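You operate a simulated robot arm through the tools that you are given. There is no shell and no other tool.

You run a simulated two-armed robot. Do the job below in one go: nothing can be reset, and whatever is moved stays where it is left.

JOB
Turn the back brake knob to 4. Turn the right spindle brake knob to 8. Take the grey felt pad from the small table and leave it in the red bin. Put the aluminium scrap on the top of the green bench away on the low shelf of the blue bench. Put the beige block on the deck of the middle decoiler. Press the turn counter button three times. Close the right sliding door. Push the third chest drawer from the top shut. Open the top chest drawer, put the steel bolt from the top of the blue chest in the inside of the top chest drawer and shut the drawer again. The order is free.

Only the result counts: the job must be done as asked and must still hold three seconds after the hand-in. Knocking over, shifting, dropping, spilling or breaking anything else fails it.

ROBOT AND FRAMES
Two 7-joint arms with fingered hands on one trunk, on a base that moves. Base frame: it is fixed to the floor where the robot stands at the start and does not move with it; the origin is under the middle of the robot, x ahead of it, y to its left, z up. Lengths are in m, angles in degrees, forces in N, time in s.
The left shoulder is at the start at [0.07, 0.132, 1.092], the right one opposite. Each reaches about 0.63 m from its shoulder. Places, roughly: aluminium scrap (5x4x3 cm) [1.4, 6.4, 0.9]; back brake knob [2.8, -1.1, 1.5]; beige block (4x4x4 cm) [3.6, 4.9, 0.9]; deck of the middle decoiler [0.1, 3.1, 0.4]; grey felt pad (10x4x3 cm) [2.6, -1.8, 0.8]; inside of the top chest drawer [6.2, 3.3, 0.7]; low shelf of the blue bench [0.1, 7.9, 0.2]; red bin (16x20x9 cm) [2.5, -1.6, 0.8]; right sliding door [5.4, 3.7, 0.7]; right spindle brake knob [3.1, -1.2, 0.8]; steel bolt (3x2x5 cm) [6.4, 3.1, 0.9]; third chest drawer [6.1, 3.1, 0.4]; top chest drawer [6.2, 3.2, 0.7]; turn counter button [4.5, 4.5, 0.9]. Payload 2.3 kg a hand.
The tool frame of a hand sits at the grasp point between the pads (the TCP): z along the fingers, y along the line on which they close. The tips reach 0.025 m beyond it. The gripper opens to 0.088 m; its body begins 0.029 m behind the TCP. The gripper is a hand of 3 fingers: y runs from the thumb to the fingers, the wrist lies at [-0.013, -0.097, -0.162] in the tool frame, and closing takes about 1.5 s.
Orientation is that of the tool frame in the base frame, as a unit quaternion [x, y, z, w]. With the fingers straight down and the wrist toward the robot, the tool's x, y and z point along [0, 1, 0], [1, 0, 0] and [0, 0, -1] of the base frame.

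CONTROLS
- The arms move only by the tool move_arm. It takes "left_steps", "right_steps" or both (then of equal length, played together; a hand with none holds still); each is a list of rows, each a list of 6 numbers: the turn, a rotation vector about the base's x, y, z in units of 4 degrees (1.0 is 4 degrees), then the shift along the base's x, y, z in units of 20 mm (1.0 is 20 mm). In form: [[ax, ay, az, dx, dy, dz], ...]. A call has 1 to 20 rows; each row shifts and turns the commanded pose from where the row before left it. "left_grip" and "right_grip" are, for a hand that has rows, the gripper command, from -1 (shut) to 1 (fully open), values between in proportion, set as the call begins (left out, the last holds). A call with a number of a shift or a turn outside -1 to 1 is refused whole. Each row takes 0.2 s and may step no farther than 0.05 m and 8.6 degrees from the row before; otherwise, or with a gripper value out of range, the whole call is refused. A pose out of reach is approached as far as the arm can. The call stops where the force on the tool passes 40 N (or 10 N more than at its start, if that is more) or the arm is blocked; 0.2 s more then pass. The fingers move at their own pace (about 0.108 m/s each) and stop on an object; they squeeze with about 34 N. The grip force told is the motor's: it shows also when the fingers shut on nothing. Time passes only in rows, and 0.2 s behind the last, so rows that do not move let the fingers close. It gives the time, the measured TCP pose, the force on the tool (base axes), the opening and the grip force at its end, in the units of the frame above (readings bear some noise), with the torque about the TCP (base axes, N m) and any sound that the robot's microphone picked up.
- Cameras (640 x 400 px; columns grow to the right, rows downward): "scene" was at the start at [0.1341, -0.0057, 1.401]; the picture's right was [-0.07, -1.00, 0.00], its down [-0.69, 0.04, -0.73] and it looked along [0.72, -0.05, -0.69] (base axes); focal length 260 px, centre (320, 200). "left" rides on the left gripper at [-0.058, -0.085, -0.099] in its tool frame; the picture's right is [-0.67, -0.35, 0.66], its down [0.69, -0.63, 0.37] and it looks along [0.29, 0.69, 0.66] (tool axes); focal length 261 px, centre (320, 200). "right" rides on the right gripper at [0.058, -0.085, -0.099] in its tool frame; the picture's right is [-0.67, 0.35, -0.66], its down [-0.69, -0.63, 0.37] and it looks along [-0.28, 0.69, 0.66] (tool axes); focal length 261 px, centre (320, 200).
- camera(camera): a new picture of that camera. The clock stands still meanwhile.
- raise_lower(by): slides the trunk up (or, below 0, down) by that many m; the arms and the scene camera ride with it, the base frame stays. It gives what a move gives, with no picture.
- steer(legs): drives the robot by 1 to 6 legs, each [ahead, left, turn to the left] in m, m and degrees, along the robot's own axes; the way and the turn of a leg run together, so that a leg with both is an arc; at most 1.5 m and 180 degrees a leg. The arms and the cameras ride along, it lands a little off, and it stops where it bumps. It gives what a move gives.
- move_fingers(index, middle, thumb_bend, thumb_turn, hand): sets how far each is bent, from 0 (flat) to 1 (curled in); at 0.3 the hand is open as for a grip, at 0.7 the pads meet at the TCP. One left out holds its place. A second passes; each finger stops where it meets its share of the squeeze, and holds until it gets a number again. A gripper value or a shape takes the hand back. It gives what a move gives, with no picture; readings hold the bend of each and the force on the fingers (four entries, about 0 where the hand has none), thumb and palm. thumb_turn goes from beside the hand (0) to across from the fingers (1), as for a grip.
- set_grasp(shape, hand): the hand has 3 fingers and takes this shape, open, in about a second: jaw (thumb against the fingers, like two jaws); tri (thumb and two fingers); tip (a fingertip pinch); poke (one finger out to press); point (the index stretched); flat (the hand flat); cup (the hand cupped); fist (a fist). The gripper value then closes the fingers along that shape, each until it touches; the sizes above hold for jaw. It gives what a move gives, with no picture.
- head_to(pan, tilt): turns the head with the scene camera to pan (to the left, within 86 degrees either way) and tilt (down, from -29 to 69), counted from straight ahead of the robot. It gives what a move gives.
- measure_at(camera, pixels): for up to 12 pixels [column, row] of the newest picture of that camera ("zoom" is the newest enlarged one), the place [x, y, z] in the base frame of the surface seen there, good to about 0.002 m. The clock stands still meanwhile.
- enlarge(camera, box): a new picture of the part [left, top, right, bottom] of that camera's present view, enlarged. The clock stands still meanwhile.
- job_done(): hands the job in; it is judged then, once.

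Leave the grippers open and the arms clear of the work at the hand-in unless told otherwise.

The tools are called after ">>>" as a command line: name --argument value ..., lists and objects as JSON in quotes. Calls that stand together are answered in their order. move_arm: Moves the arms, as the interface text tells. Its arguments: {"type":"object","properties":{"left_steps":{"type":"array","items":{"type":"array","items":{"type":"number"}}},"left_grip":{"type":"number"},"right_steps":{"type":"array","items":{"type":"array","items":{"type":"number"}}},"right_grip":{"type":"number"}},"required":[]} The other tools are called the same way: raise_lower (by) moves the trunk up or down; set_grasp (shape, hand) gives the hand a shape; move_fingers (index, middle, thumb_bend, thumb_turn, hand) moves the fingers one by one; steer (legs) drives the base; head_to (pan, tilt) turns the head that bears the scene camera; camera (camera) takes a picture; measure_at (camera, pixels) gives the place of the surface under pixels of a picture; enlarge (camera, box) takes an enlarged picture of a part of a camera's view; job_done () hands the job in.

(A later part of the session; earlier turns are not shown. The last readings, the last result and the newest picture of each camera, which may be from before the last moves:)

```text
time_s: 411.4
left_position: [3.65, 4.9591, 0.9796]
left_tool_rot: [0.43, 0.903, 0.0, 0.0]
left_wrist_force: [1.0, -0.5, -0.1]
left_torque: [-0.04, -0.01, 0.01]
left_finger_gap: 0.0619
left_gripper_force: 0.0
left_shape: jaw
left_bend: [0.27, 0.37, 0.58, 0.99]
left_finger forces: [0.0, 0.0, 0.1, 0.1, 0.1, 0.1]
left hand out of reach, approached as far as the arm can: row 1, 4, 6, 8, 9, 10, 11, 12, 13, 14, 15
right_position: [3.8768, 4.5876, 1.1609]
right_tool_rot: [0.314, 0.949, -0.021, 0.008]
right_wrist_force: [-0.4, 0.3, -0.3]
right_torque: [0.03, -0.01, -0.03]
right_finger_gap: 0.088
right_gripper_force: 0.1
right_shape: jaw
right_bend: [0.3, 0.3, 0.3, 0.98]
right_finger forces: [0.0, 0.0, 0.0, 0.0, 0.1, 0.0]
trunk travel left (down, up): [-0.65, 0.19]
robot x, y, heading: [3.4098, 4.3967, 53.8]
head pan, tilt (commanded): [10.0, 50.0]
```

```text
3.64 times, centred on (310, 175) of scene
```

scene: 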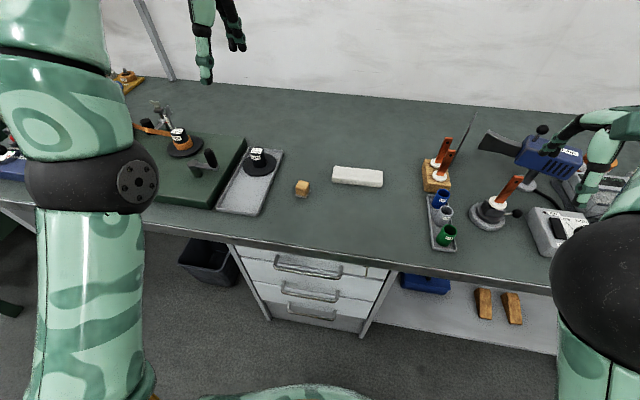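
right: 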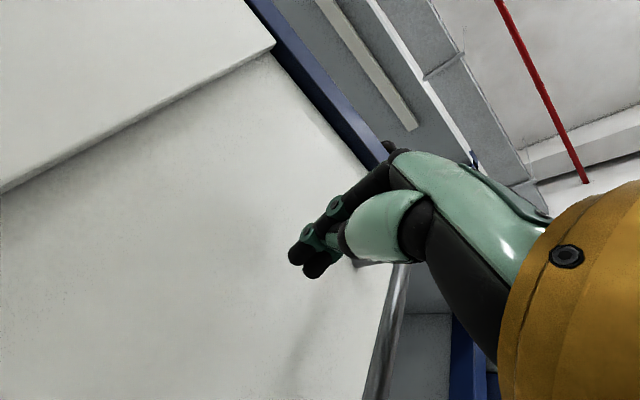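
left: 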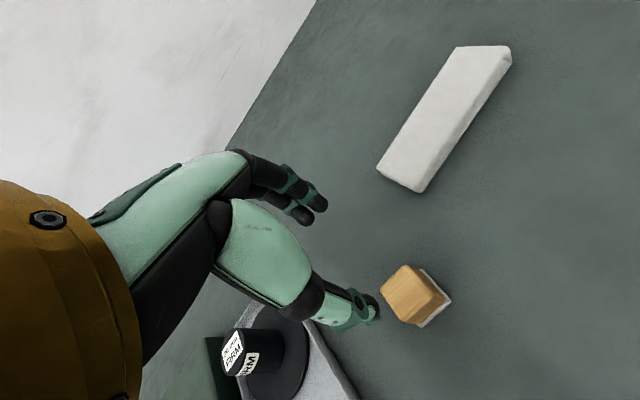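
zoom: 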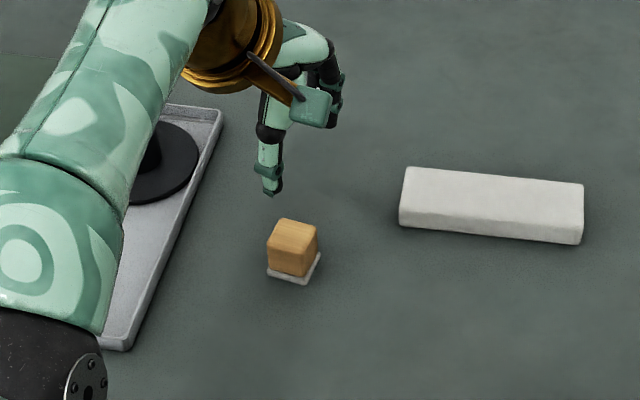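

The hand overshoots ~1.5 cm; I also check that the elbow and forearm clear the tray's disc.

>>> measure_at --camera "zoom" --pixels '[[50, 350], [100, 280], [130, 100], [60, 200], [85, 385], [165, 160], [150, 120]]'

>>> camera --camera "scene"

```text
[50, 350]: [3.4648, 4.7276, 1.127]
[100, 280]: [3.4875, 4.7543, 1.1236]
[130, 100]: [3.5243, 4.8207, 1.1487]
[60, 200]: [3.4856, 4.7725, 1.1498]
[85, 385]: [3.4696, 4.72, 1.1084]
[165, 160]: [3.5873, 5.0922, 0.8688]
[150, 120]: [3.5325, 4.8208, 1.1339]
```

```text
taken
```

scene: 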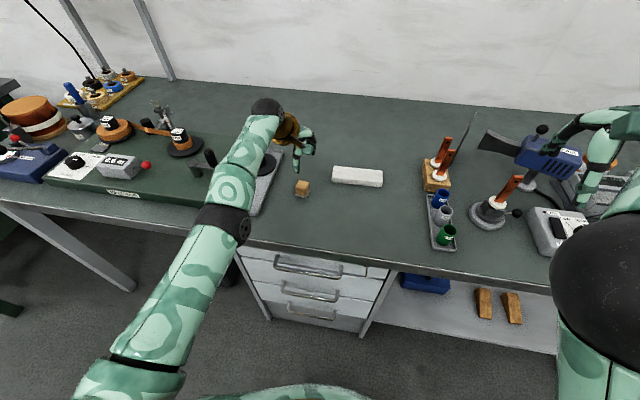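

The forearm is at z≈1.13, well clear. I correct the position and descend halfway.

>>> move_arm --left_steps '[[0, 0, 0, -0.62, -0.705, 0], [0, 0, 0, 0, 0, -1], [0, 0, 0, 0, 0, -1], [0, 0, 0, 0, 0, 0]]'

>>> camera --camera "left"

```text
time_s: 412.4
left_position: [3.6536, 4.9612, 0.9423]
left_tool_rot: [0.431, 0.903, 0.001, 0.0]
left_wrist_force: [-0.6, 0.7, 0.3]
left_torque: [-0.01, 0.02, 0.0]
left_finger_gap: 0.0619
left_gripper_force: 0.1
left_shape: jaw
left_bend: [0.27, 0.37, 0.58, 0.99]
left_finger forces: [0.0, 0.0, 0.0, 0.0, 0.0, 0.1]
left hand out of reach, approached as far as the arm can: row 1
right_position: [3.8767, 4.5881, 1.162]
right_tool_rot: [0.314, 0.949, -0.02, 0.008]
right_wrist_force: [1.0, 0.1, -0.1]
right_torque: [0.04, 0.03, 0.04]
right_finger_gap: 0.0879
right_gripper_force: 0.0
right_shape: jaw
right_bend: [0.3, 0.3, 0.3, 0.98]
right_finger forces: [0.0, 0.1, 0.0, 0.0, 0.0, 0.1]
trunk travel left (down, up): [-0.65, 0.19]
robot x, y, heading: [3.4053, 4.3953, 54.1]
head pan, tilt (commanded): [10.0, 50.0]
```

```text
taken
```

left: 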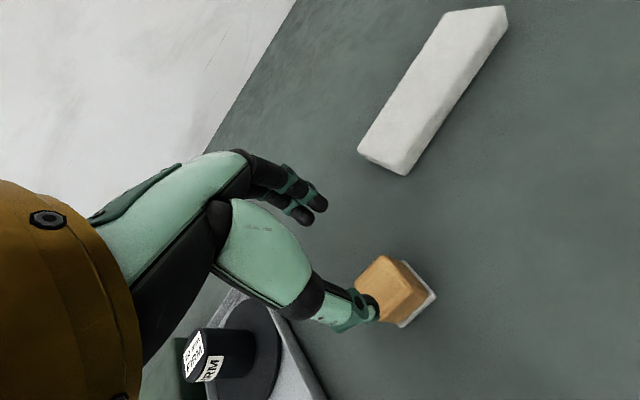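

The arm is stretched nearly straight and stuck there. I lift, pull the hand back toward the shoulder, then bring the base a bit closer.

>>> move_arm --left_steps '[[0, 0, 0, -0.3, -0.5, 1], [0, 0, 0, -0.3, -0.5, 1], [0, 0, 0, -0.4, -0.6, 1], [0, 0, 0, -0.4, -0.6, 0.5], [0, 0, 0, -0.4, -0.6, 0], [0, 0, 0, -0.4, -0.6, 0], [0, 0, 0, 0, 0, 0]]'

>>> steer --legs '[[0.07, 0, 0]]'

>>> camera --camera "left"

```text
time_s: 414.0
left_position: [3.651, 4.9509, 1.0199]
left_tool_rot: [0.43, 0.903, -0.001, -0.001]
left_wrist_force: [0.0, -0.1, -0.2]
left_torque: [0.0, 0.0, 0.02]
left_finger_gap: 0.0622
left_gripper_force: 0.0
left_shape: jaw
left_bend: [0.27, 0.37, 0.58, 0.99]
left_finger forces: [0.0, 0.1, 0.0, 0.0, 0.1, 0.1]
left hand out of reach, approached as far as the arm can: row 1, 2, 3, 4, 5, 6
right_position: [3.8761, 4.587, 1.1619]
right_tool_rot: [0.313, 0.949, -0.022, 0.009]
right_wrist_force: [-0.1, 0.5, 1.1]
right_torque: [-0.02, 0.01, 0.01]
right_finger_gap: 0.0879
right_gripper_force: 0.0
right_shape: jaw
right_bend: [0.3, 0.3, 0.3, 0.98]
right_finger forces: [0.0, 0.0, 0.0, 0.0, 0.1, 0.1]
trunk travel left (down, up): [-0.65, 0.19]
robot x, y, heading: [3.4051, 4.3962, 53.7]
head pan, tilt (commanded): [10.0, 50.0]
```

```text
time_s: 415.0
left_position: [3.6912, 5.0054, 1.0217]
left_tool_rot: [0.429, 0.903, 0.002, 0.0]
left_wrist_force: [0.3, 0.8, 0.3]
left_torque: [0.0, 0.0, 0.01]
left_finger_gap: 0.0619
left_gripper_force: 0.0
left_shape: jaw
left_bend: [0.27, 0.37, 0.58, 0.99]
left_finger forces: [0.2, 0.0, 0.0, 0.1, 0.1, 0.0]
right_position: [3.9158, 4.6426, 1.1653]
right_tool_rot: [0.314, 0.949, -0.02, 0.01]
right_wrist_force: [-0.4, -0.8, -0.1]
right_torque: [0.03, -0.03, -0.01]
right_finger_gap: 0.0878
right_gripper_force: 0.1
right_shape: jaw
right_bend: [0.3, 0.3, 0.3, 0.98]
right_finger forces: [0.0, 0.1, 0.0, 0.0, 0.0, 0.0]
trunk travel left (down, up): [-0.65, 0.19]
robot x, y, heading: [3.4498, 4.4528, 53.6]
head pan, tilt (commanded): [10.0, 50.0]
```

```text
taken
```

left: 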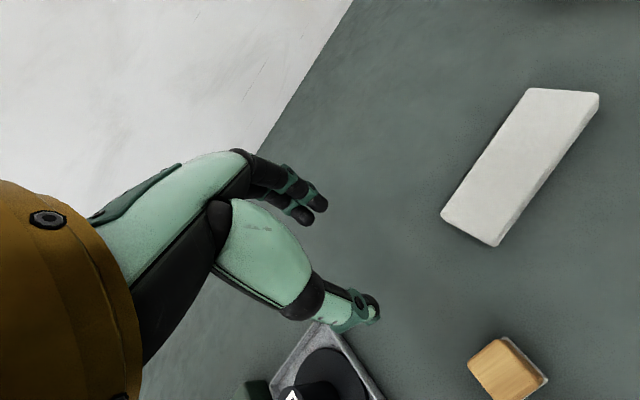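

The straight arm is in a singular pose; I command more inward motion (and undo the yaw) to bend the elbow again.

>>> move_arm --left_steps '[[0, 0, 0.9, -0.5, -0.9, 0.3], [0, 0, 0.9, -0.5, -0.9, 0.3], [0, 0, 0.9, -0.5, -0.9, 0.3], [0, 0, 0.9, -0.5, -0.9, 0.3], [0, 0, 0, -0.5, -0.9, 0], [0, 0, 0, -0.5, -0.9, 0], [0, 0, 0, -0.5, -0.9, 0], [0, 0, 0, -0.5, -0.9, 0], [0, 0, 0, -0.5, -0.9, 0], [0, 0, 0, -0.5, -0.9, 0], [0, 0, 0, 0, 0, 0]]'

>>> camera --camera "scene"

```text
time_s: 417.4
left_position: [3.7161, 4.9519, 1.1039]
left_tool_rot: [0.313, 0.95, -0.002, -0.001]
left_wrist_force: [-0.6, 0.1, 0.0]
left_torque: [-0.03, -0.02, -0.01]
left_finger_gap: 0.0621
left_gripper_force: 0.0
left_shape: jaw
left_bend: [0.27, 0.37, 0.58, 0.99]
left_finger forces: [0.0, 0.1, 0.1, 0.0, 0.0, 0.1]
left hand out of reach, approached as far as the arm can: row 1, 2, 3, 4, 5, 6, 7, 8, 9, 10
right_position: [3.9181, 4.645, 1.1611]
right_tool_rot: [0.314, 0.949, -0.021, 0.008]
right_wrist_force: [-0.5, -0.2, 0.1]
right_torque: [0.01, -0.01, -0.01]
right_finger_gap: 0.0875
right_gripper_force: 0.2
right_shape: jaw
right_bend: [0.3, 0.3, 0.3, 0.98]
right_finger forces: [0.1, 0.0, 0.0, 0.0, 0.0, 0.1]
trunk travel left (down, up): [-0.65, 0.19]
robot x, y, heading: [3.4521, 4.456, 54.0]
head pan, tilt (commanded): [10.0, 50.0]
```

```text
taken
```

scene: 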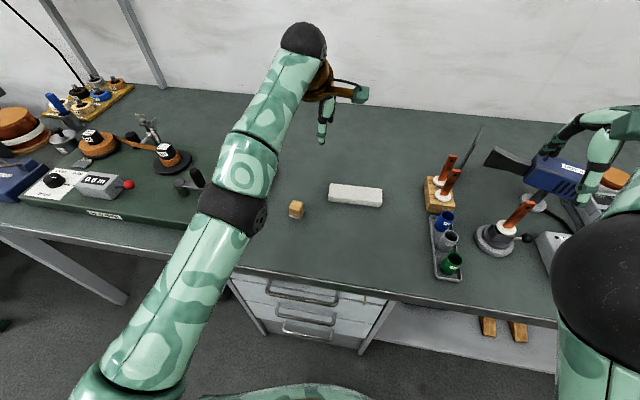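

Still straight. I try a longer inward pull toward the robot with a pitch change to force the elbow to bend.

>>> move_arm --left_steps '[[0, 0, 0, -0.9, -1, 0.5], [0, 0, 0, -0.9, -1, 0.5], [0, 0, 0, -0.9, -1, 0.5], [0, 0, 0, -0.9, -1, 0], [0, 0, 0, -0.9, -1, 0], [0, 0, 0, -0.9, -1, 0], [0, 0, 0, -0.9, -1, 0], [0, 0, 0, -0.9, -1, 0], [0, 0, 0, -0.9, -1, 0], [0, 0, 0, -0.9, -1, 0], [0, 0, 0, 0, 0, 0]]'

>>> camera --camera "scene"

```text
time_s: 419.8
left_position: [3.6671, 4.8521, 1.2475]
left_tool_rot: [0.313, 0.95, -0.001, -0.001]
left_wrist_force: [-0.3, 0.1, -0.2]
left_torque: [-0.01, 0.05, -0.01]
left_finger_gap: 0.0618
left_gripper_force: 0.1
left_shape: jaw
left_bend: [0.27, 0.37, 0.58, 0.99]
left_finger forces: [0.0, 0.1, 0.0, 0.1, 0.1, 0.0]
left hand out of reach, approached as far as the arm can: row 1, 2, 3, 4, 5, 6, 7, 8, 9, 10
right_position: [3.9177, 4.6447, 1.1616]
right_tool_rot: [0.313, 0.949, -0.021, 0.008]
right_wrist_force: [0.6, -0.5, 0.0]
right_torque: [-0.01, 0.0, -0.01]
right_finger_gap: 0.0877
right_gripper_force: 0.1
right_shape: jaw
right_bend: [0.3, 0.3, 0.3, 0.98]
right_finger forces: [0.0, 0.0, 0.0, 0.0, 0.0, 0.0]
trunk travel left (down, up): [-0.65, 0.19]
robot x, y, heading: [3.4481, 4.4555, 54.1]
head pan, tilt (commanded): [10.0, 50.0]
```

```text
taken
```

scene: 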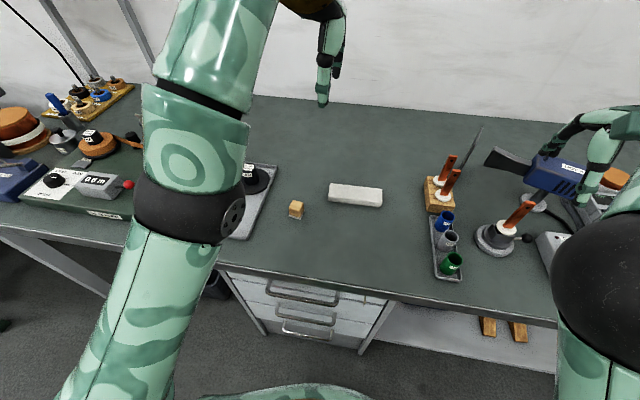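

I try pulling the hand exactly along the line to the shoulder.

>>> move_arm --left_steps '[[0, 0, 0, -0.72, -0.58, -1], [0, 0, 0, -0.72, -0.58, -1], [0, 0, 0, -0.72, -0.58, -1], [0, 0, 0, -0.72, -0.58, -1], [0, 0, 0, -0.72, -0.58, -1], [0, 0, 0, 0, 0, 0]]'

>>> camera --camera "scene"

```text
time_s: 421.2
left_position: [3.6679, 4.8518, 1.2468]
left_tool_rot: [0.313, 0.95, -0.001, -0.001]
left_wrist_force: [-0.6, -0.7, -0.2]
left_torque: [-0.01, -0.01, 0.03]
left_finger_gap: 0.0618
left_gripper_force: 0.1
left_shape: jaw
left_bend: [0.27, 0.37, 0.58, 0.99]
left_finger forces: [0.1, 0.1, 0.0, 0.1, 0.0, 0.0]
left hand out of reach, approached as far as the arm can: row 1, 2, 3, 4, 5
right_position: [3.9191, 4.6454, 1.1614]
right_tool_rot: [0.314, 0.949, -0.021, 0.009]
right_wrist_force: [-0.2, -0.2, 0.6]
right_torque: [-0.05, -0.01, 0.03]
right_finger_gap: 0.0878
right_gripper_force: 0.1
right_shape: jaw
right_bend: [0.3, 0.3, 0.3, 0.98]
right_finger forces: [0.0, 0.0, 0.1, 0.0, 0.0, 0.0]
trunk travel left (down, up): [-0.65, 0.19]
robot x, y, heading: [3.4499, 4.4506, 54.2]
head pan, tilt (commanded): [10.0, 50.0]
```

```text
taken
```

scene: 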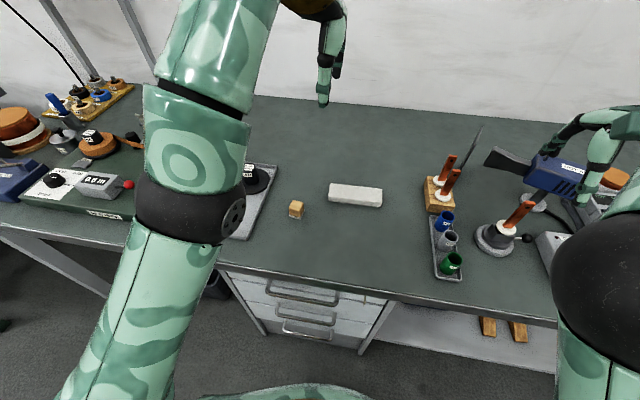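

Dead radial direction. I try sideways (tangential) motion to bend the elbow, then an inward pull.

>>> move_arm --left_steps '[[0, 0, 0, 0.7, -0.66, -0.3], [0, 0, 0, 0.7, -0.66, -0.3], [0, 0, 0, 0.7, -0.66, -0.3], [0, 0, 0, 0.7, -0.66, -0.3], [0, 0, 0, 0.7, -0.66, -0.3], [0, 0, 0, -0.6, -0.6, -0.8], [0, 0, 0, -0.6, -0.6, -0.8], [0, 0, 0, -0.6, -0.6, -0.8], [0, 0, 0, 0, 0, 0]]'

>>> camera --camera "scene"

```text
time_s: 423.2
left_position: [3.6997, 4.7771, 1.1894]
left_tool_rot: [0.314, 0.949, 0.001, -0.001]
left_wrist_force: [0.1, 0.2, 0.7]
left_torque: [-0.01, 0.0, 0.0]
left_finger_gap: 0.062
left_gripper_force: 0.0
left_shape: jaw
left_bend: [0.27, 0.37, 0.58, 0.99]
left_finger forces: [0.1, 0.1, 0.0, 0.0, 0.0, 0.0]
left hand out of reach, approached as far as the arm can: row 5, 6, 7
right_position: [3.9183, 4.6465, 1.1608]
right_tool_rot: [0.313, 0.949, -0.023, 0.008]
right_wrist_force: [-0.5, 0.1, -0.4]
right_torque: [-0.04, 0.01, -0.02]
right_finger_gap: 0.0875
right_gripper_force: 0.0
right_shape: jaw
right_bend: [0.3, 0.3, 0.3, 0.98]
right_finger forces: [0.1, 0.0, 0.0, 0.1, 0.0, 0.0]
trunk travel left (down, up): [-0.65, 0.19]
robot x, y, heading: [3.4506, 4.4549, 54.0]
head pan, tilt (commanded): [10.0, 50.0]
```

```text
taken
```

scene: 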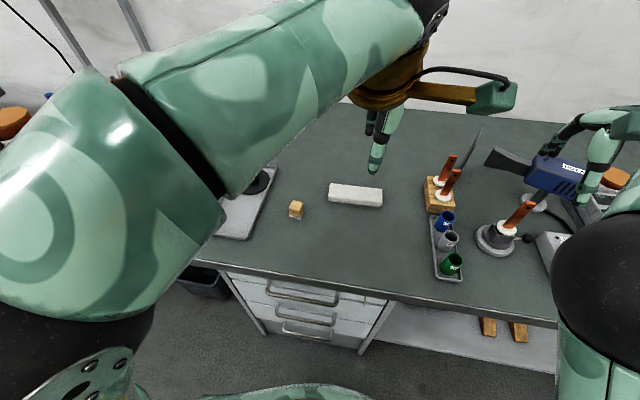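

The elbow is bent again and the base now closer. I move the left hand over the block with the −15° yaw, descending.

>>> move_arm --left_steps '[[0, 0, -0.92, -0.31, 0.84, -0.5], [0, 0, -0.92, -0.31, 0.84, -0.5], [0, 0, -0.92, -0.31, 0.84, -1], [0, 0, -0.92, -0.31, 0.84, -1], [0, 0, 0, -0.31, 0.84, -1], [0, 0, 0, -0.31, 0.84, -1], [0, 0, 0, -0.31, 0.84, -1], [0, 0, 0, -0.31, 0.84, -1], [0, 0, 0, -0.31, 0.84, -1], [0, 0, 0, -0.31, 0.84, -1], [0, 0, 0, 0, 0, -1], [0, 0, 0, 0, 0, 0]]'

>>> camera --camera "left"

>>> camera --camera "scene"

```text
time_s: 425.8
left_position: [3.6371, 4.9443, 0.9902]
left_tool_rot: [0.433, 0.902, 0.0, -0.001]
left_wrist_force: [-0.9, -0.5, 0.6]
left_torque: [0.0, -0.01, -0.03]
left_finger_gap: 0.0615
left_gripper_force: 0.0
left_shape: jaw
left_bend: [0.27, 0.37, 0.58, 0.99]
left_finger forces: [0.0, 0.0, 0.0, 0.0, 0.0, 0.0]
right_position: [3.9185, 4.6448, 1.1621]
right_tool_rot: [0.315, 0.949, -0.021, 0.008]
right_wrist_force: [0.5, -0.3, 0.1]
right_torque: [-0.01, -0.02, 0.03]
right_finger_gap: 0.0875
right_gripper_force: 0.0
right_shape: jaw
right_bend: [0.3, 0.3, 0.3, 0.98]
right_finger forces: [0.1, 0.0, 0.0, 0.0, 0.1, 0.0]
trunk travel left (down, up): [-0.65, 0.19]
robot x, y, heading: [3.4509, 4.4538, 53.9]
head pan, tilt (commanded): [10.0, 50.0]
```

```text
taken
```

left: 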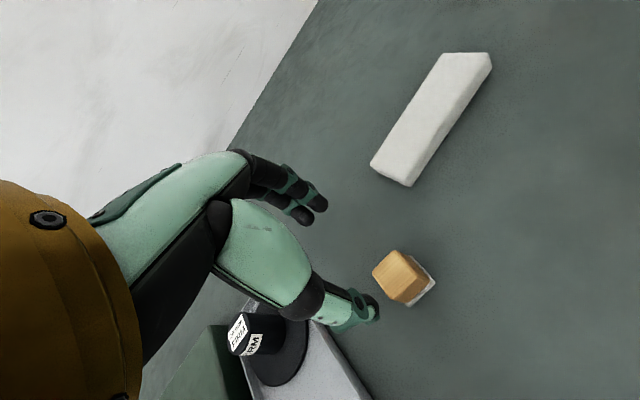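

```text
taken
```

scene: 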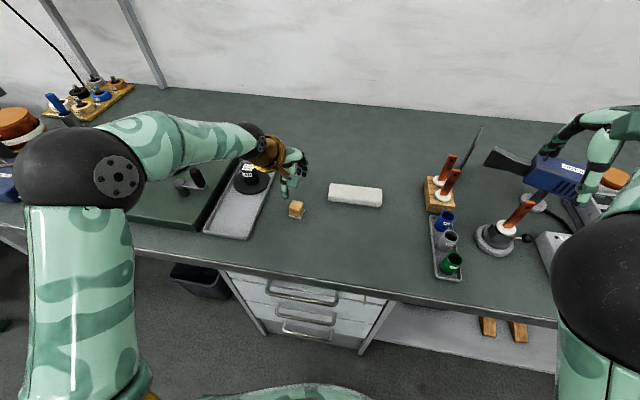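

The block is right under the grip point. I descend to z≈0.889.

>>> move_arm --left_steps '[[0, 0, 0, 0, 0, -1], [0, 0, 0, 0, 0, -1], [0, 0, 0, 0, 0, -1], [0, 0, 0, 0, 0, -1], [0, 0, 0, 0, 0, -1], [0, 0, 0, 0, 0, 0]]'

>>> camera --camera "left"

```text
time_s: 427.2
left_position: [3.635, 4.9433, 0.8905]
left_tool_rot: [0.433, 0.901, 0.0, -0.001]
left_wrist_force: [-0.3, -0.7, 0.3]
left_torque: [-0.02, 0.01, -0.06]
left_finger_gap: 0.062
left_gripper_force: 0.1
left_shape: jaw
left_bend: [0.27, 0.37, 0.58, 0.99]
left_finger forces: [0.0, 0.0, 0.1, 0.0, 0.1, 0.0]
right_position: [3.9186, 4.646, 1.1625]
right_tool_rot: [0.313, 0.949, -0.021, 0.009]
right_wrist_force: [1.0, 0.0, 0.9]
right_torque: [0.03, -0.01, 0.05]
right_finger_gap: 0.0879
right_gripper_force: 0.1
right_shape: jaw
right_bend: [0.3, 0.3, 0.3, 0.98]
right_finger forces: [0.0, 0.0, 0.1, 0.0, 0.1, 0.1]
trunk travel left (down, up): [-0.65, 0.19]
robot x, y, heading: [3.4513, 4.4543, 53.7]
head pan, tilt (commanded): [10.0, 50.0]
```

```text
taken
```

left: 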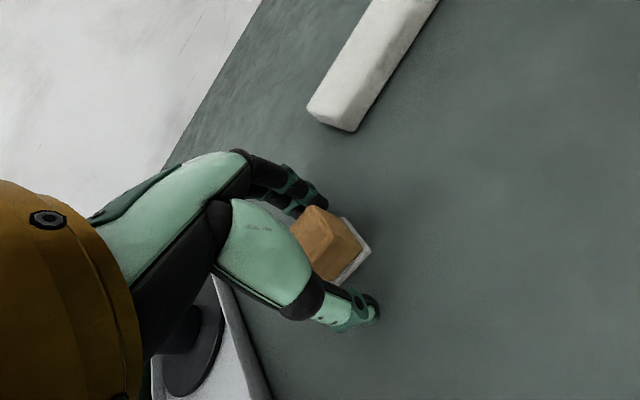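

The block is between thumb and fingers. I close the grip.

>>> move_arm --left_steps '[[0, 0, 0, 0.08, -0.05, 0], [0, 0, 0, 0, 0, 0], [0, 0, 0, 0, 0, 0], [0, 0, 0, 0, 0, 0], [0, 0, 0, 0, 0, 0], [0, 0, 0, 0, 0, 0], [0, 0, 0, 0, 0, 0], [0, 0, 0, 0, 0, 0]]' --left_grip -1

>>> camera --camera "left"

```text
time_s: 429.0
left_position: [3.6374, 4.9429, 0.8893]
left_tool_rot: [0.433, 0.901, 0.0, -0.002]
left_wrist_force: [0.4, 0.1, 0.6]
left_torque: [0.06, -0.01, 0.01]
left_finger_gap: 0.0245
left_gripper_force: 33.7
left_shape: jaw
left_bend: [0.74, 0.55, 0.75, 1.0]
left_finger forces: [20.1, 12.5, 0.1, 0.0, 30.6, 0.0]
right_position: [3.918, 4.6446, 1.1629]
right_tool_rot: [0.314, 0.949, -0.021, 0.009]
right_wrist_force: [0.7, -0.2, -1.0]
right_torque: [-0.03, 0.01, -0.04]
right_finger_gap: 0.0877
right_gripper_force: 0.1
right_shape: jaw
right_bend: [0.3, 0.3, 0.3, 0.98]
right_finger forces: [0.0, 0.0, 0.0, 0.0, 0.0, 0.0]
trunk travel left (down, up): [-0.65, 0.19]
robot x, y, heading: [3.4505, 4.4519, 54.0]
head pan, tilt (commanded): [10.0, 50.0]
```

```text
taken
```

left: 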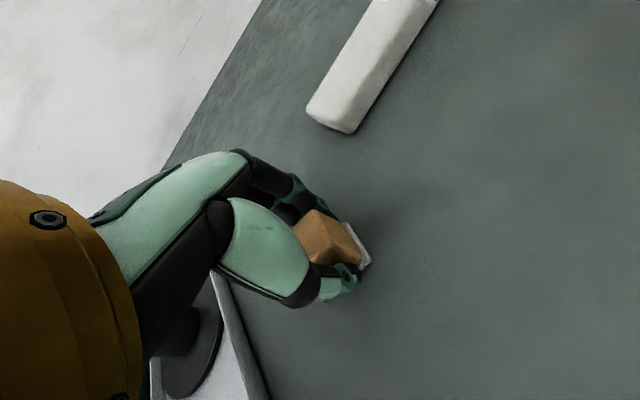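

Firm balanced grip (20/12.5/31 N). I lift 14 cm and verify.

>>> move_arm --left_steps '[[0, 0, 0, 0, 0, 0.5], [0, 0, 0, 0, 0, 1], [0, 0, 0, 0, 0, 1], [0, 0, 0, 0, 0, 1], [0, 0, 0, 0, 0, 1], [0, 0, 0, 0, 0, 1], [0, 0, 0, 0, 0, 1], [0, 0, 0, 0, 0, 1], [0, 0, 0, 0, 0, 0]]'

>>> camera --camera "left"

>>> camera --camera "scene"

```text
time_s: 431.0
left_position: [3.6381, 4.9421, 1.0421]
left_tool_rot: [0.433, 0.901, 0.001, -0.001]
left_wrist_force: [-0.2, -0.1, 0.1]
left_torque: [-0.02, 0.04, 0.0]
left_finger_gap: 0.0241
left_gripper_force: 34.0
left_shape: jaw
left_bend: [0.74, 0.55, 0.75, 1.0]
left_finger forces: [20.7, 10.3, 0.0, 0.0, 30.5, 0.0]
right_position: [3.9191, 4.6456, 1.1615]
right_tool_rot: [0.313, 0.949, -0.022, 0.008]
right_wrist_force: [0.7, 0.2, -0.1]
right_torque: [-0.01, -0.01, 0.02]
right_finger_gap: 0.0878
right_gripper_force: 0.0
right_shape: jaw
right_bend: [0.3, 0.3, 0.3, 0.98]
right_finger forces: [0.0, 0.0, 0.1, 0.1, 0.1, 0.1]
trunk travel left (down, up): [-0.65, 0.19]
robot x, y, heading: [3.4518, 4.453, 53.7]
head pan, tilt (commanded): [10.0, 50.0]
```

```text
taken
```

left: 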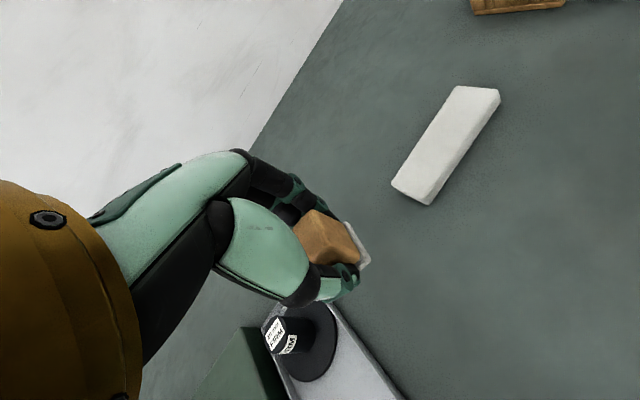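

```text
taken
```

scene: 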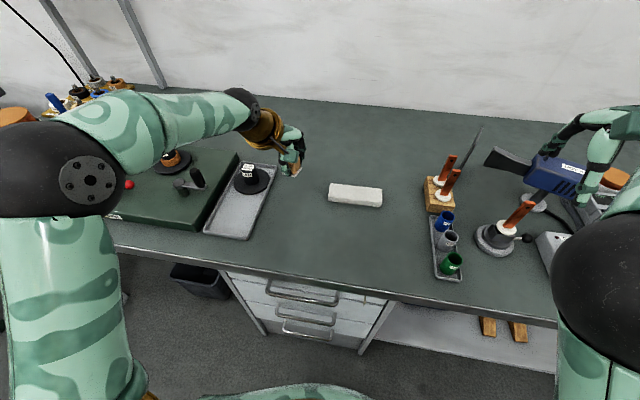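

The block is held. I back away from the bench, pull the left hand in, and turn left to look toward the decoilers.

>>> steer --legs '[[-0.4, 0, 0]]'

>>> move_arm --left_steps '[[0, 0, 0.92, -0.3, -0.7, 0.3], [0, 0, 0.92, -0.3, -0.7, 0.3], [0, 0, 0.92, -0.3, -0.7, 0.3], [0, 0, 0.92, -0.3, -0.7, 0.3], [0, 0, 0, -0.3, -0.7, 0], [0, 0, 0, -0.3, -0.7, 0], [0, 0, 0, 0, 0, 0]]' --right_steps '[[0, 0, 0, -0.2, -0.6, 0], [0, 0, 0, -0.2, -0.6, 0], [0, 0, 0, -0.2, -0.6, 0], [0, 0, 0, -0.2, -0.6, 0], [0, 0, 0, 0, 0, 0], [0, 0, 0, 0, 0, 0], [0, 0, 0, 0, 0, 0]]'

>>> steer --legs '[[0, 0, 130]]'

>>> head_to --pan 0 --tilt 15

>>> camera --camera "scene"

```text
time_s: 433.5
left_position: [3.4025, 4.6223, 1.0396]
left_tool_rot: [0.432, 0.902, 0.0, -0.001]
left_wrist_force: [-0.1, 0.1, -0.2]
left_torque: [0.01, -0.01, 0.01]
left_finger_gap: 0.024
left_gripper_force: 33.9
left_shape: jaw
left_bend: [0.74, 0.55, 0.75, 1.0]
left_finger forces: [20.7, 10.2, 0.0, 0.0, 30.6, 0.0]
right_position: [3.6844, 4.3249, 1.1613]
right_tool_rot: [0.314, 0.949, -0.022, 0.008]
right_wrist_force: [0.0, 0.4, -0.9]
right_torque: [0.05, 0.0, 0.04]
right_finger_gap: 0.088
right_gripper_force: 0.1
right_shape: jaw
right_bend: [0.3, 0.3, 0.3, 0.98]
right_finger forces: [0.0, 0.0, 0.0, 0.1, 0.1, 0.0]
trunk travel left (down, up): [-0.65, 0.19]
robot x, y, heading: [3.2117, 4.1283, 53.9]
head pan, tilt (commanded): [10.0, 50.0]
```

```text
time_s: 435.1
left_position: [3.3669, 4.5387, 1.0641]
left_tool_rot: [0.312, 0.95, -0.005, -0.003]
left_wrist_force: [0.2, 0.6, -0.6]
left_torque: [0.01, -0.02, -0.01]
left_finger_gap: 0.0242
left_gripper_force: 34.5
left_shape: jaw
left_bend: [0.74, 0.55, 0.75, 1.0]
left_finger forces: [20.8, 10.0, 0.0, 0.1, 30.7, 0.0]
right_position: [3.667, 4.2749, 1.1599]
right_tool_rot: [0.314, 0.949, -0.02, 0.005]
right_wrist_force: [-0.3, 0.2, 0.1]
right_torque: [-0.03, -0.02, -0.02]
right_finger_gap: 0.0877
right_gripper_force: 0.0
right_shape: jaw
right_bend: [0.3, 0.3, 0.3, 0.98]
right_finger forces: [0.0, 0.0, 0.1, 0.1, 0.1, 0.1]
trunk travel left (down, up): [-0.65, 0.19]
robot x, y, heading: [3.2132, 4.1299, 54.0]
head pan, tilt (commanded): [10.0, 50.0]
```

```text
time_s: 441.0
left_position: [2.8144, 3.9586, 1.0634]
left_tool_rot: [0.75, -0.661, 0.004, -0.004]
left_wrist_force: [0.0, 0.1, 0.1]
left_torque: [0.0, -0.01, 0.02]
left_finger_gap: 0.0243
left_gripper_force: 33.9
left_shape: jaw
left_bend: [0.74, 0.56, 0.75, 1.0]
left_finger forces: [20.5, 9.9, 0.1, 0.1, 30.3, 0.0]
right_position: [2.7968, 4.3562, 1.1608]
right_tool_rot: [0.748, -0.663, 0.004, -0.019]
right_wrist_force: [0.1, -0.3, -0.7]
right_torque: [-0.01, -0.02, 0.06]
right_finger_gap: 0.0877
right_gripper_force: 0.0
right_shape: jaw
right_bend: [0.3, 0.3, 0.3, 0.98]
right_finger forces: [0.0, 0.0, 0.0, 0.0, 0.0, 0.0]
trunk travel left (down, up): [-0.65, 0.19]
robot x, y, heading: [3.2148, 4.1274, -172.5]
head pan, tilt (commanded): [10.0, 50.0]
```

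```text
time_s: 442.0
left_position: [2.815, 3.9568, 1.0634]
left_tool_rot: [0.75, -0.661, 0.004, -0.004]
left_wrist_force: [0.9, 0.1, 0.0]
left_torque: [0.02, 0.01, -0.01]
left_finger_gap: 0.0241
left_gripper_force: 34.4
left_shape: jaw
left_bend: [0.74, 0.56, 0.75, 1.0]
left_finger forces: [20.5, 10.0, 0.0, 0.0, 30.3, 0.0]
right_position: [2.7973, 4.3573, 1.1601]
right_tool_rot: [0.748, -0.664, 0.006, -0.019]
right_wrist_force: [-0.5, 0.5, -0.1]
right_torque: [0.0, -0.01, -0.03]
right_finger_gap: 0.0876
right_gripper_force: 0.0
right_shape: jaw
right_bend: [0.3, 0.3, 0.3, 0.98]
right_finger forces: [0.1, 0.1, 0.0, 0.1, 0.0, 0.1]
trunk travel left (down, up): [-0.65, 0.19]
robot x, y, heading: [3.2146, 4.1323, -172.4]
head pan, tilt (commanded): [0.0, 15.0]
```

```text
taken
```

scene: 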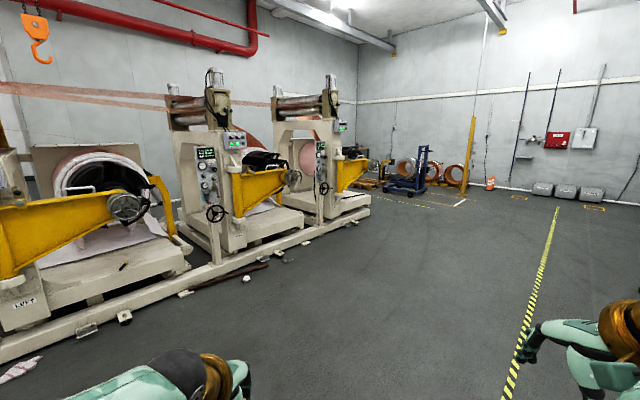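

From here I see three decoilers in a row; the left-most is labelled. I enlarge the middle one and measure its deck.

>>> enlarge --camera "scene" --box '[140, 60, 390, 280]'

>>> measure_at --camera "zoom" --pixels '[[300, 290], [330, 280], [280, 310], [360, 275], [250, 330], [180, 320], [385, 290], [180, 370], [450, 300], [540, 250], [340, 270], [200, 240]]'

```text
1.82 times, centred on (265, 170) of scene
```

zoom: 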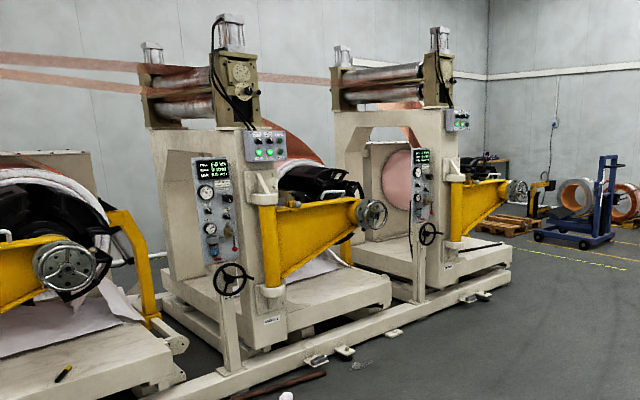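

```text
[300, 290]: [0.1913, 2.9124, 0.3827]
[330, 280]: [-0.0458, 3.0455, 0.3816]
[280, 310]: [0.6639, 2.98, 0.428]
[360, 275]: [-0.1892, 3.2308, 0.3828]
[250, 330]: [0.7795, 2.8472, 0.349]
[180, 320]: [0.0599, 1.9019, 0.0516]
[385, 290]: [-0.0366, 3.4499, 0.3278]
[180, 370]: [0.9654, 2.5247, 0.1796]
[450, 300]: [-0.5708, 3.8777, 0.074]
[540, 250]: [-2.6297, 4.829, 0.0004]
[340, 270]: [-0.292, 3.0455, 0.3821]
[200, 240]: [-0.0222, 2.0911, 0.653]
```

The middle decoiler's deck is at z≈0.382 around (0.1,3.1). There are small items on the floor near the rail; I measure those before driving.

>>> measure_at --camera "scene" --pixels '[[246, 278], [268, 265], [190, 290], [285, 262], [288, 250], [185, 293], [272, 257], [300, 243], [316, 238], [125, 318], [85, 328], [20, 370]]'

>>> enlarge --camera "scene" --box '[160, 220, 340, 310]'

```text
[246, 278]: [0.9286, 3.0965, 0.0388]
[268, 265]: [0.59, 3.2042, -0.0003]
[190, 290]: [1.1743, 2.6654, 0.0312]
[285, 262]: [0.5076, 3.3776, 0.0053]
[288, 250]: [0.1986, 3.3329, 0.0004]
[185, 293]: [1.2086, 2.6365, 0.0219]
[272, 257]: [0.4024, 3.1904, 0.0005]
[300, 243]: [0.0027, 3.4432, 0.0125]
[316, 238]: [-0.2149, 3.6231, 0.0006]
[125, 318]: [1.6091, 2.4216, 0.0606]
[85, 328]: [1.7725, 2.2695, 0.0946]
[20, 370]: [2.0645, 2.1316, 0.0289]
```

```text
3.56 times, centred on (250, 265) of scene
```

zoom: 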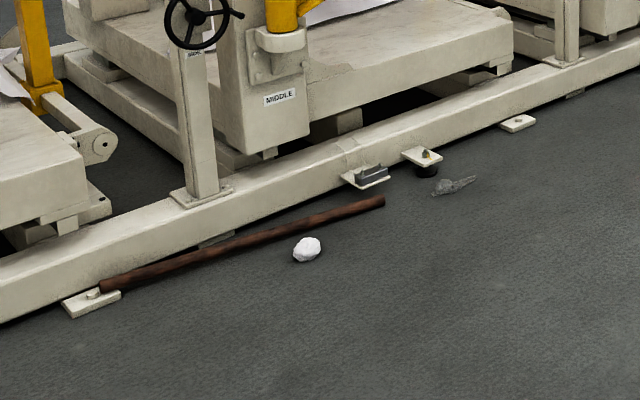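

The label reads MIDDLE. A ball, a stick and a scrap lie on the floor there; I must avoid them. I measure the yellow guard arm, handwheel and deck edges.

>>> measure_at --camera "scene" --pixels '[[293, 177], [265, 192], [250, 205], [241, 215], [304, 219], [304, 224], [262, 240], [280, 222], [290, 217], [270, 226], [255, 233], [228, 210]]'

```text
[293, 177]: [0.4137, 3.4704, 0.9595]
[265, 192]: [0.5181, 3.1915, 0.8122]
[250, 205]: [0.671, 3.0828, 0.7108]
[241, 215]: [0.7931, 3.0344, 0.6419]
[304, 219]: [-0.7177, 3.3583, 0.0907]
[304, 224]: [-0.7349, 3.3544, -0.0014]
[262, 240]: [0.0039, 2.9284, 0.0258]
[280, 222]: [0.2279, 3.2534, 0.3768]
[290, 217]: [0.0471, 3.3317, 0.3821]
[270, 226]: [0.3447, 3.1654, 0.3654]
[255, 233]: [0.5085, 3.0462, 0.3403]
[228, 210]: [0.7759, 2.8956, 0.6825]
```

The guard arm and wheel sit at s≤1.76; the deck right of them is free, so I'll place the block near (0.035,3.235). I drive there over open floor, far from the loose items.

>>> steer --legs '[[1.5, -0.03, 0], [1.4, -0.05, 0]]'

>>> head_to --pan 45 --tilt 25

>>> camera --camera "scene"

```text
refused: leg 1 is longer than a leg can be; nothing moved
```

```text
time_s: 443.2
left_position: [2.8152, 3.9591, 1.0635]
left_tool_rot: [0.75, -0.661, 0.005, -0.004]
left_wrist_force: [0.4, -0.1, -0.8]
left_torque: [-0.01, -0.01, 0.05]
left_finger_gap: 0.0239
left_gripper_force: 33.7
left_shape: jaw
left_bend: [0.74, 0.56, 0.75, 1.0]
left_finger forces: [20.5, 9.9, 0.1, 0.0, 30.3, 0.0]
right_position: [2.7966, 4.3589, 1.1606]
right_tool_rot: [0.748, -0.664, 0.005, -0.019]
right_wrist_force: [0.3, -1.2, 0.1]
right_torque: [0.02, 0.01, 0.01]
right_finger_gap: 0.0878
right_gripper_force: 0.0
right_shape: jaw
right_bend: [0.3, 0.3, 0.3, 0.98]
right_finger forces: [0.1, 0.0, 0.0, 0.0, 0.0, 0.0]
trunk travel left (down, up): [-0.65, 0.19]
robot x, y, heading: [3.2109, 4.1302, -172.8]
head pan, tilt (commanded): [45.0, 25.0]
```

```text
taken
```

scene: 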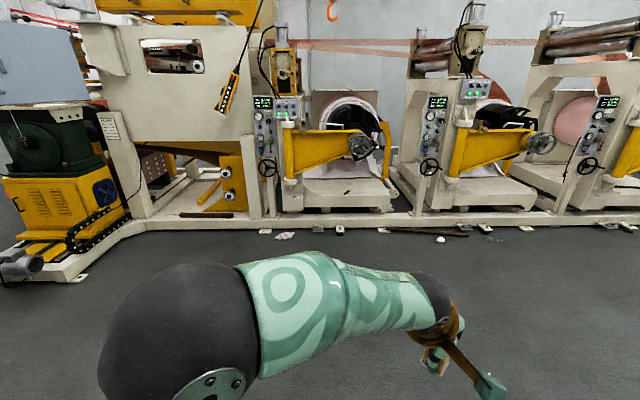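

The leg was a hair too long; I use slightly shorter legs.

>>> steer --legs '[[1.45, -0.03, 0], [1.42, -0.05, 0]]'

>>> head_to --pan 45 --tilt 25

>>> camera --camera "scene"

```text
time_s: 457.1
left_position: [-0.0392, 3.653, 1.065]
left_tool_rot: [0.749, -0.662, 0.005, -0.004]
left_wrist_force: [0.0, 0.3, -0.7]
left_torque: [0.01, -0.01, 0.02]
left_finger_gap: 0.024
left_gripper_force: 33.9
left_shape: jaw
left_bend: [0.74, 0.56, 0.75, 1.0]
left_finger forces: [20.6, 9.9, 0.0, 0.0, 30.3, 0.0]
right_position: [-0.0572, 4.0547, 1.1612]
right_tool_rot: [0.747, -0.664, 0.005, -0.019]
right_wrist_force: [1.2, 0.8, -0.1]
right_torque: [-0.02, 0.0, -0.02]
right_finger_gap: 0.0877
right_gripper_force: 0.1
right_shape: jaw
right_bend: [0.3, 0.3, 0.3, 0.98]
right_finger forces: [0.0, 0.0, 0.0, 0.0, 0.1, 0.0]
trunk travel left (down, up): [-0.65, 0.19]
robot x, y, heading: [0.361, 3.8269, -172.5]
head pan, tilt (commanded): [45.0, 25.0]
```

```text
time_s: 457.6
left_position: [-0.04, 3.6541, 1.0635]
left_tool_rot: [0.75, -0.662, 0.005, -0.005]
left_wrist_force: [0.1, -0.3, 0.6]
left_torque: [0.0, -0.04, 0.01]
left_finger_gap: 0.024
left_gripper_force: 34.3
left_shape: jaw
left_bend: [0.74, 0.56, 0.75, 1.0]
left_finger forces: [20.5, 9.9, 0.1, 0.1, 30.2, 0.0]
right_position: [-0.0581, 4.0542, 1.1599]
right_tool_rot: [0.748, -0.663, 0.005, -0.019]
right_wrist_force: [-0.3, 0.0, 0.2]
right_torque: [0.03, -0.02, 0.01]
right_finger_gap: 0.0877
right_gripper_force: 0.1
right_shape: jaw
right_bend: [0.3, 0.3, 0.3, 0.98]
right_finger forces: [0.0, 0.1, 0.0, 0.0, 0.0, 0.0]
trunk travel left (down, up): [-0.65, 0.19]
robot x, y, heading: [0.3609, 3.8247, -172.5]
head pan, tilt (commanded): [45.0, 25.0]
```

```text
taken
```

scene: 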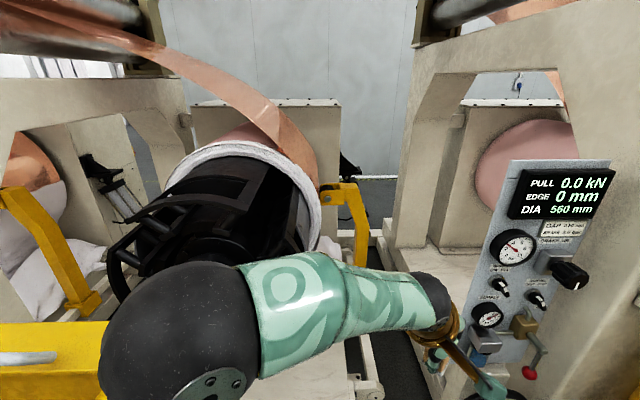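

I'm beside the middle decoiler. I measure nearby structures (right panel, lever, coil, deck) before turning.

>>> measure_at --camera "scene" --pixels '[[540, 240], [530, 372], [300, 385], [350, 215], [370, 385], [330, 195], [415, 240], [270, 180], [120, 255], [60, 340], [385, 260], [360, 340]]'

>>> head_to --pan 45 --tilt 60

>>> camera --camera "scene"

```text
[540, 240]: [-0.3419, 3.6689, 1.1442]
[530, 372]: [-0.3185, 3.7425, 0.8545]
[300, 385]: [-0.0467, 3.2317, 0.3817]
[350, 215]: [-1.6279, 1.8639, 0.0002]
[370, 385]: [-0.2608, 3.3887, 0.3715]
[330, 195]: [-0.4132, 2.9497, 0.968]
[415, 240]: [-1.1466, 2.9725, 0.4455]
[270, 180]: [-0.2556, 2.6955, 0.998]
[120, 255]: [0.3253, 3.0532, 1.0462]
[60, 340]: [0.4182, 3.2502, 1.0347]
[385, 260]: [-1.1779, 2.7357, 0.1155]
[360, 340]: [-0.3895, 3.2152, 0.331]
```

```text
time_s: 458.7
left_position: [-0.0395, 3.6543, 1.0641]
left_tool_rot: [0.749, -0.662, 0.004, -0.004]
left_wrist_force: [-0.2, -1.2, -1.2]
left_torque: [-0.01, 0.0, 0.02]
left_finger_gap: 0.024
left_gripper_force: 33.9
left_shape: jaw
left_bend: [0.74, 0.56, 0.75, 1.0]
left_finger forces: [20.5, 9.9, 0.0, 0.1, 30.2, 0.0]
right_position: [-0.0591, 4.054, 1.1602]
right_tool_rot: [0.748, -0.663, 0.005, -0.019]
right_wrist_force: [0.6, 0.0, -0.7]
right_torque: [0.03, 0.03, -0.02]
right_finger_gap: 0.0876
right_gripper_force: 0.1
right_shape: jaw
right_bend: [0.3, 0.3, 0.3, 0.98]
right_finger forces: [0.0, 0.1, 0.2, 0.1, 0.0, 0.0]
trunk travel left (down, up): [-0.65, 0.19]
robot x, y, heading: [0.3596, 3.8275, -172.5]
head pan, tilt (commanded): [45.0, 60.0]
```

```text
taken
```

scene: 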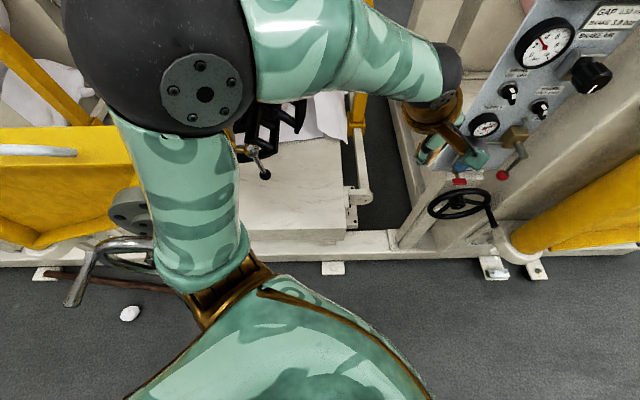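

The guard's handwheel with a chrome handle is close to my left elbow. I measure it and the elbow.

>>> measure_at --camera "scene" --pixels '[[72, 295], [95, 250], [150, 240], [130, 212], [125, 230], [210, 95], [190, 200], [40, 150], [460, 205], [505, 175], [260, 172], [200, 270]]'

```text
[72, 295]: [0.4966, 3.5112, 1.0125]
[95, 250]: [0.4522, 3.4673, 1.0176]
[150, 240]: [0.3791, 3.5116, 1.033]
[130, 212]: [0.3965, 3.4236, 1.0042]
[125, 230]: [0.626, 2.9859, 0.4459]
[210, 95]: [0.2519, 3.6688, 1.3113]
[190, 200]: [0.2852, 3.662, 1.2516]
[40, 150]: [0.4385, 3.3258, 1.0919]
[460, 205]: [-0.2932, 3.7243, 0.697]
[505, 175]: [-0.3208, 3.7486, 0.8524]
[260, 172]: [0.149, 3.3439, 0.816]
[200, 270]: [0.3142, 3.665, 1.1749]
```

The wheel's top is at z≈1.03, about 0.33 m from me. I bring the right hand inward and shift the base 0.12 m to the right (away from the wheel) before turning.

>>> measure_at --camera "scene" --pixels '[[300, 225], [340, 225], [300, 238], [270, 230], [320, 180], [355, 210], [335, 150]]'

>>> move_arm --right_steps '[[0, 0, 0, 0.92, -0.886, 0], [0, 0, 0, 0.92, -0.886, 0], [0, 0, 0, 0.92, -0.886, 0], [0, 0, 0, 0.92, -0.886, 0], [0, 0, 0, 0, 0, 0]]'

>>> steer --legs '[[0.07, -0.12, 0], [0, 0, 24]]'

>>> camera --camera "scene"

```text
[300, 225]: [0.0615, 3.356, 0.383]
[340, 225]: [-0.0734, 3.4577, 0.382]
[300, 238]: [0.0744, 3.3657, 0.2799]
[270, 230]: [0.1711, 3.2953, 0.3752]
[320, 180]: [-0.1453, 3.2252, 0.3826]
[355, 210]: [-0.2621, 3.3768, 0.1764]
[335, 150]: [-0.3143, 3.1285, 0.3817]
```

```text
time_s: 459.9
left_position: [-0.0392, 3.6534, 1.0643]
left_tool_rot: [0.749, -0.663, 0.005, -0.004]
left_wrist_force: [-0.3, -0.3, 0.7]
left_torque: [0.02, -0.01, -0.01]
left_finger_gap: 0.0241
left_gripper_force: 34.1
left_shape: jaw
left_bend: [0.74, 0.56, 0.75, 1.0]
left_finger forces: [20.5, 9.8, 0.1, 0.1, 30.3, 0.0]
right_position: [-0.0336, 4.0282, 1.164]
right_tool_rot: [0.748, -0.664, 0.005, -0.019]
right_wrist_force: [1.1, -0.2, 0.2]
right_torque: [0.02, -0.03, -0.02]
right_finger_gap: 0.0878
right_gripper_force: 0.2
right_shape: jaw
right_bend: [0.3, 0.3, 0.3, 0.98]
right_finger forces: [0.0, 0.0, 0.0, 0.0, 0.0, 0.1]
right hand out of reach, approached as far as the arm can: row 2, 3, 4
trunk travel left (down, up): [-0.65, 0.19]
robot x, y, heading: [0.3575, 3.8262, -172.3]
head pan, tilt (commanded): [45.0, 60.0]
```

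```text
time_s: 462.4
left_position: [-0.0219, 3.6131, 1.0633]
left_tool_rot: [0.87, -0.492, 0.004, -0.004]
left_wrist_force: [0.2, 0.5, -0.3]
left_torque: [-0.04, 0.0, 0.01]
left_finger_gap: 0.0243
left_gripper_force: 34.0
left_shape: jaw
left_bend: [0.74, 0.56, 0.75, 1.0]
left_finger forces: [20.5, 9.9, 0.0, 0.0, 30.3, 0.0]
right_position: [-0.167, 3.9602, 1.163]
right_tool_rot: [0.868, -0.495, 0.001, -0.019]
right_wrist_force: [0.0, -0.1, 0.1]
right_torque: [-0.03, -0.02, 0.01]
right_finger_gap: 0.0876
right_gripper_force: 0.1
right_shape: jaw
right_bend: [0.3, 0.3, 0.3, 0.98]
right_finger forces: [0.0, 0.0, 0.0, 0.0, 0.0, 0.0]
trunk travel left (down, up): [-0.65, 0.19]
robot x, y, heading: [0.2756, 3.9333, -148.6]
head pan, tilt (commanded): [45.0, 60.0]
```

```text
taken
```

scene: 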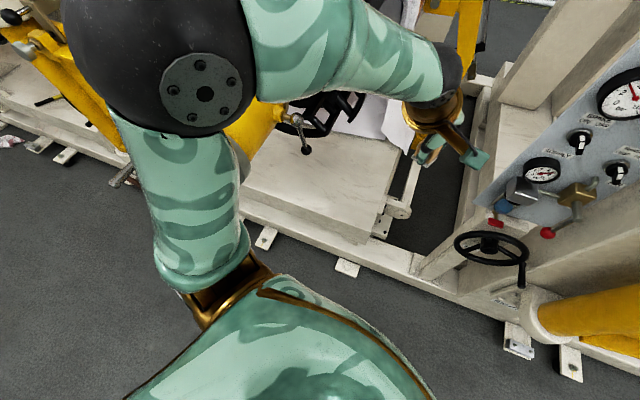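

Clear of the wheel now. I turn the remaining 24° to face the deck squarely.

>>> steer --legs '[[0, 0, 23.6]]'

>>> head_to --pan 10 --tilt 55

>>> camera --camera "scene"

```text
time_s: 464.0
left_position: [0.1315, 3.5219, 1.0636]
left_tool_rot: [0.953, -0.303, 0.002, -0.006]
left_wrist_force: [-0.7, -0.6, -1.4]
left_torque: [-0.04, 0.04, 0.03]
left_finger_gap: 0.0239
left_gripper_force: 34.1
left_shape: jaw
left_bend: [0.74, 0.56, 0.75, 1.0]
left_finger forces: [20.5, 9.9, 0.0, 0.0, 30.1, 0.1]
right_position: [-0.1411, 3.7791, 1.1623]
right_tool_rot: [0.952, -0.306, -0.003, -0.019]
right_wrist_force: [-0.3, -0.2, 0.4]
right_torque: [0.01, -0.03, 0.0]
right_finger_gap: 0.0875
right_gripper_force: 0.0
right_shape: jaw
right_bend: [0.3, 0.3, 0.3, 0.98]
right_finger forces: [0.1, 0.0, 0.0, 0.0, 0.0, 0.0]
trunk travel left (down, up): [-0.65, 0.19]
robot x, y, heading: [0.2762, 3.9334, -124.9]
head pan, tilt (commanded): [45.0, 60.0]
```

```text
time_s: 465.0
left_position: [0.1316, 3.5212, 1.0637]
left_tool_rot: [0.953, -0.303, 0.003, -0.006]
left_wrist_force: [-0.2, 0.4, -0.5]
left_torque: [0.01, 0.02, 0.01]
left_finger_gap: 0.024
left_gripper_force: 34.2
left_shape: jaw
left_bend: [0.74, 0.56, 0.75, 1.0]
left_finger forces: [20.3, 9.9, 0.0, 0.0, 30.2, 0.0]
right_position: [-0.1403, 3.7793, 1.1627]
right_tool_rot: [0.952, -0.306, -0.003, -0.02]
right_wrist_force: [0.8, 0.5, -0.3]
right_torque: [0.0, 0.01, -0.02]
right_finger_gap: 0.0878
right_gripper_force: 0.1
right_shape: jaw
right_bend: [0.3, 0.3, 0.3, 0.98]
right_finger forces: [0.0, 0.0, 0.1, 0.0, 0.0, 0.1]
trunk travel left (down, up): [-0.65, 0.19]
robot x, y, heading: [0.2741, 3.9331, -124.8]
head pan, tilt (commanded): [10.0, 55.0]
```

```text
taken
```

scene: 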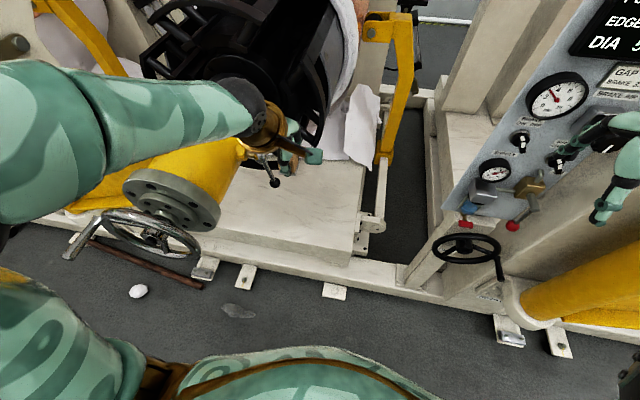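

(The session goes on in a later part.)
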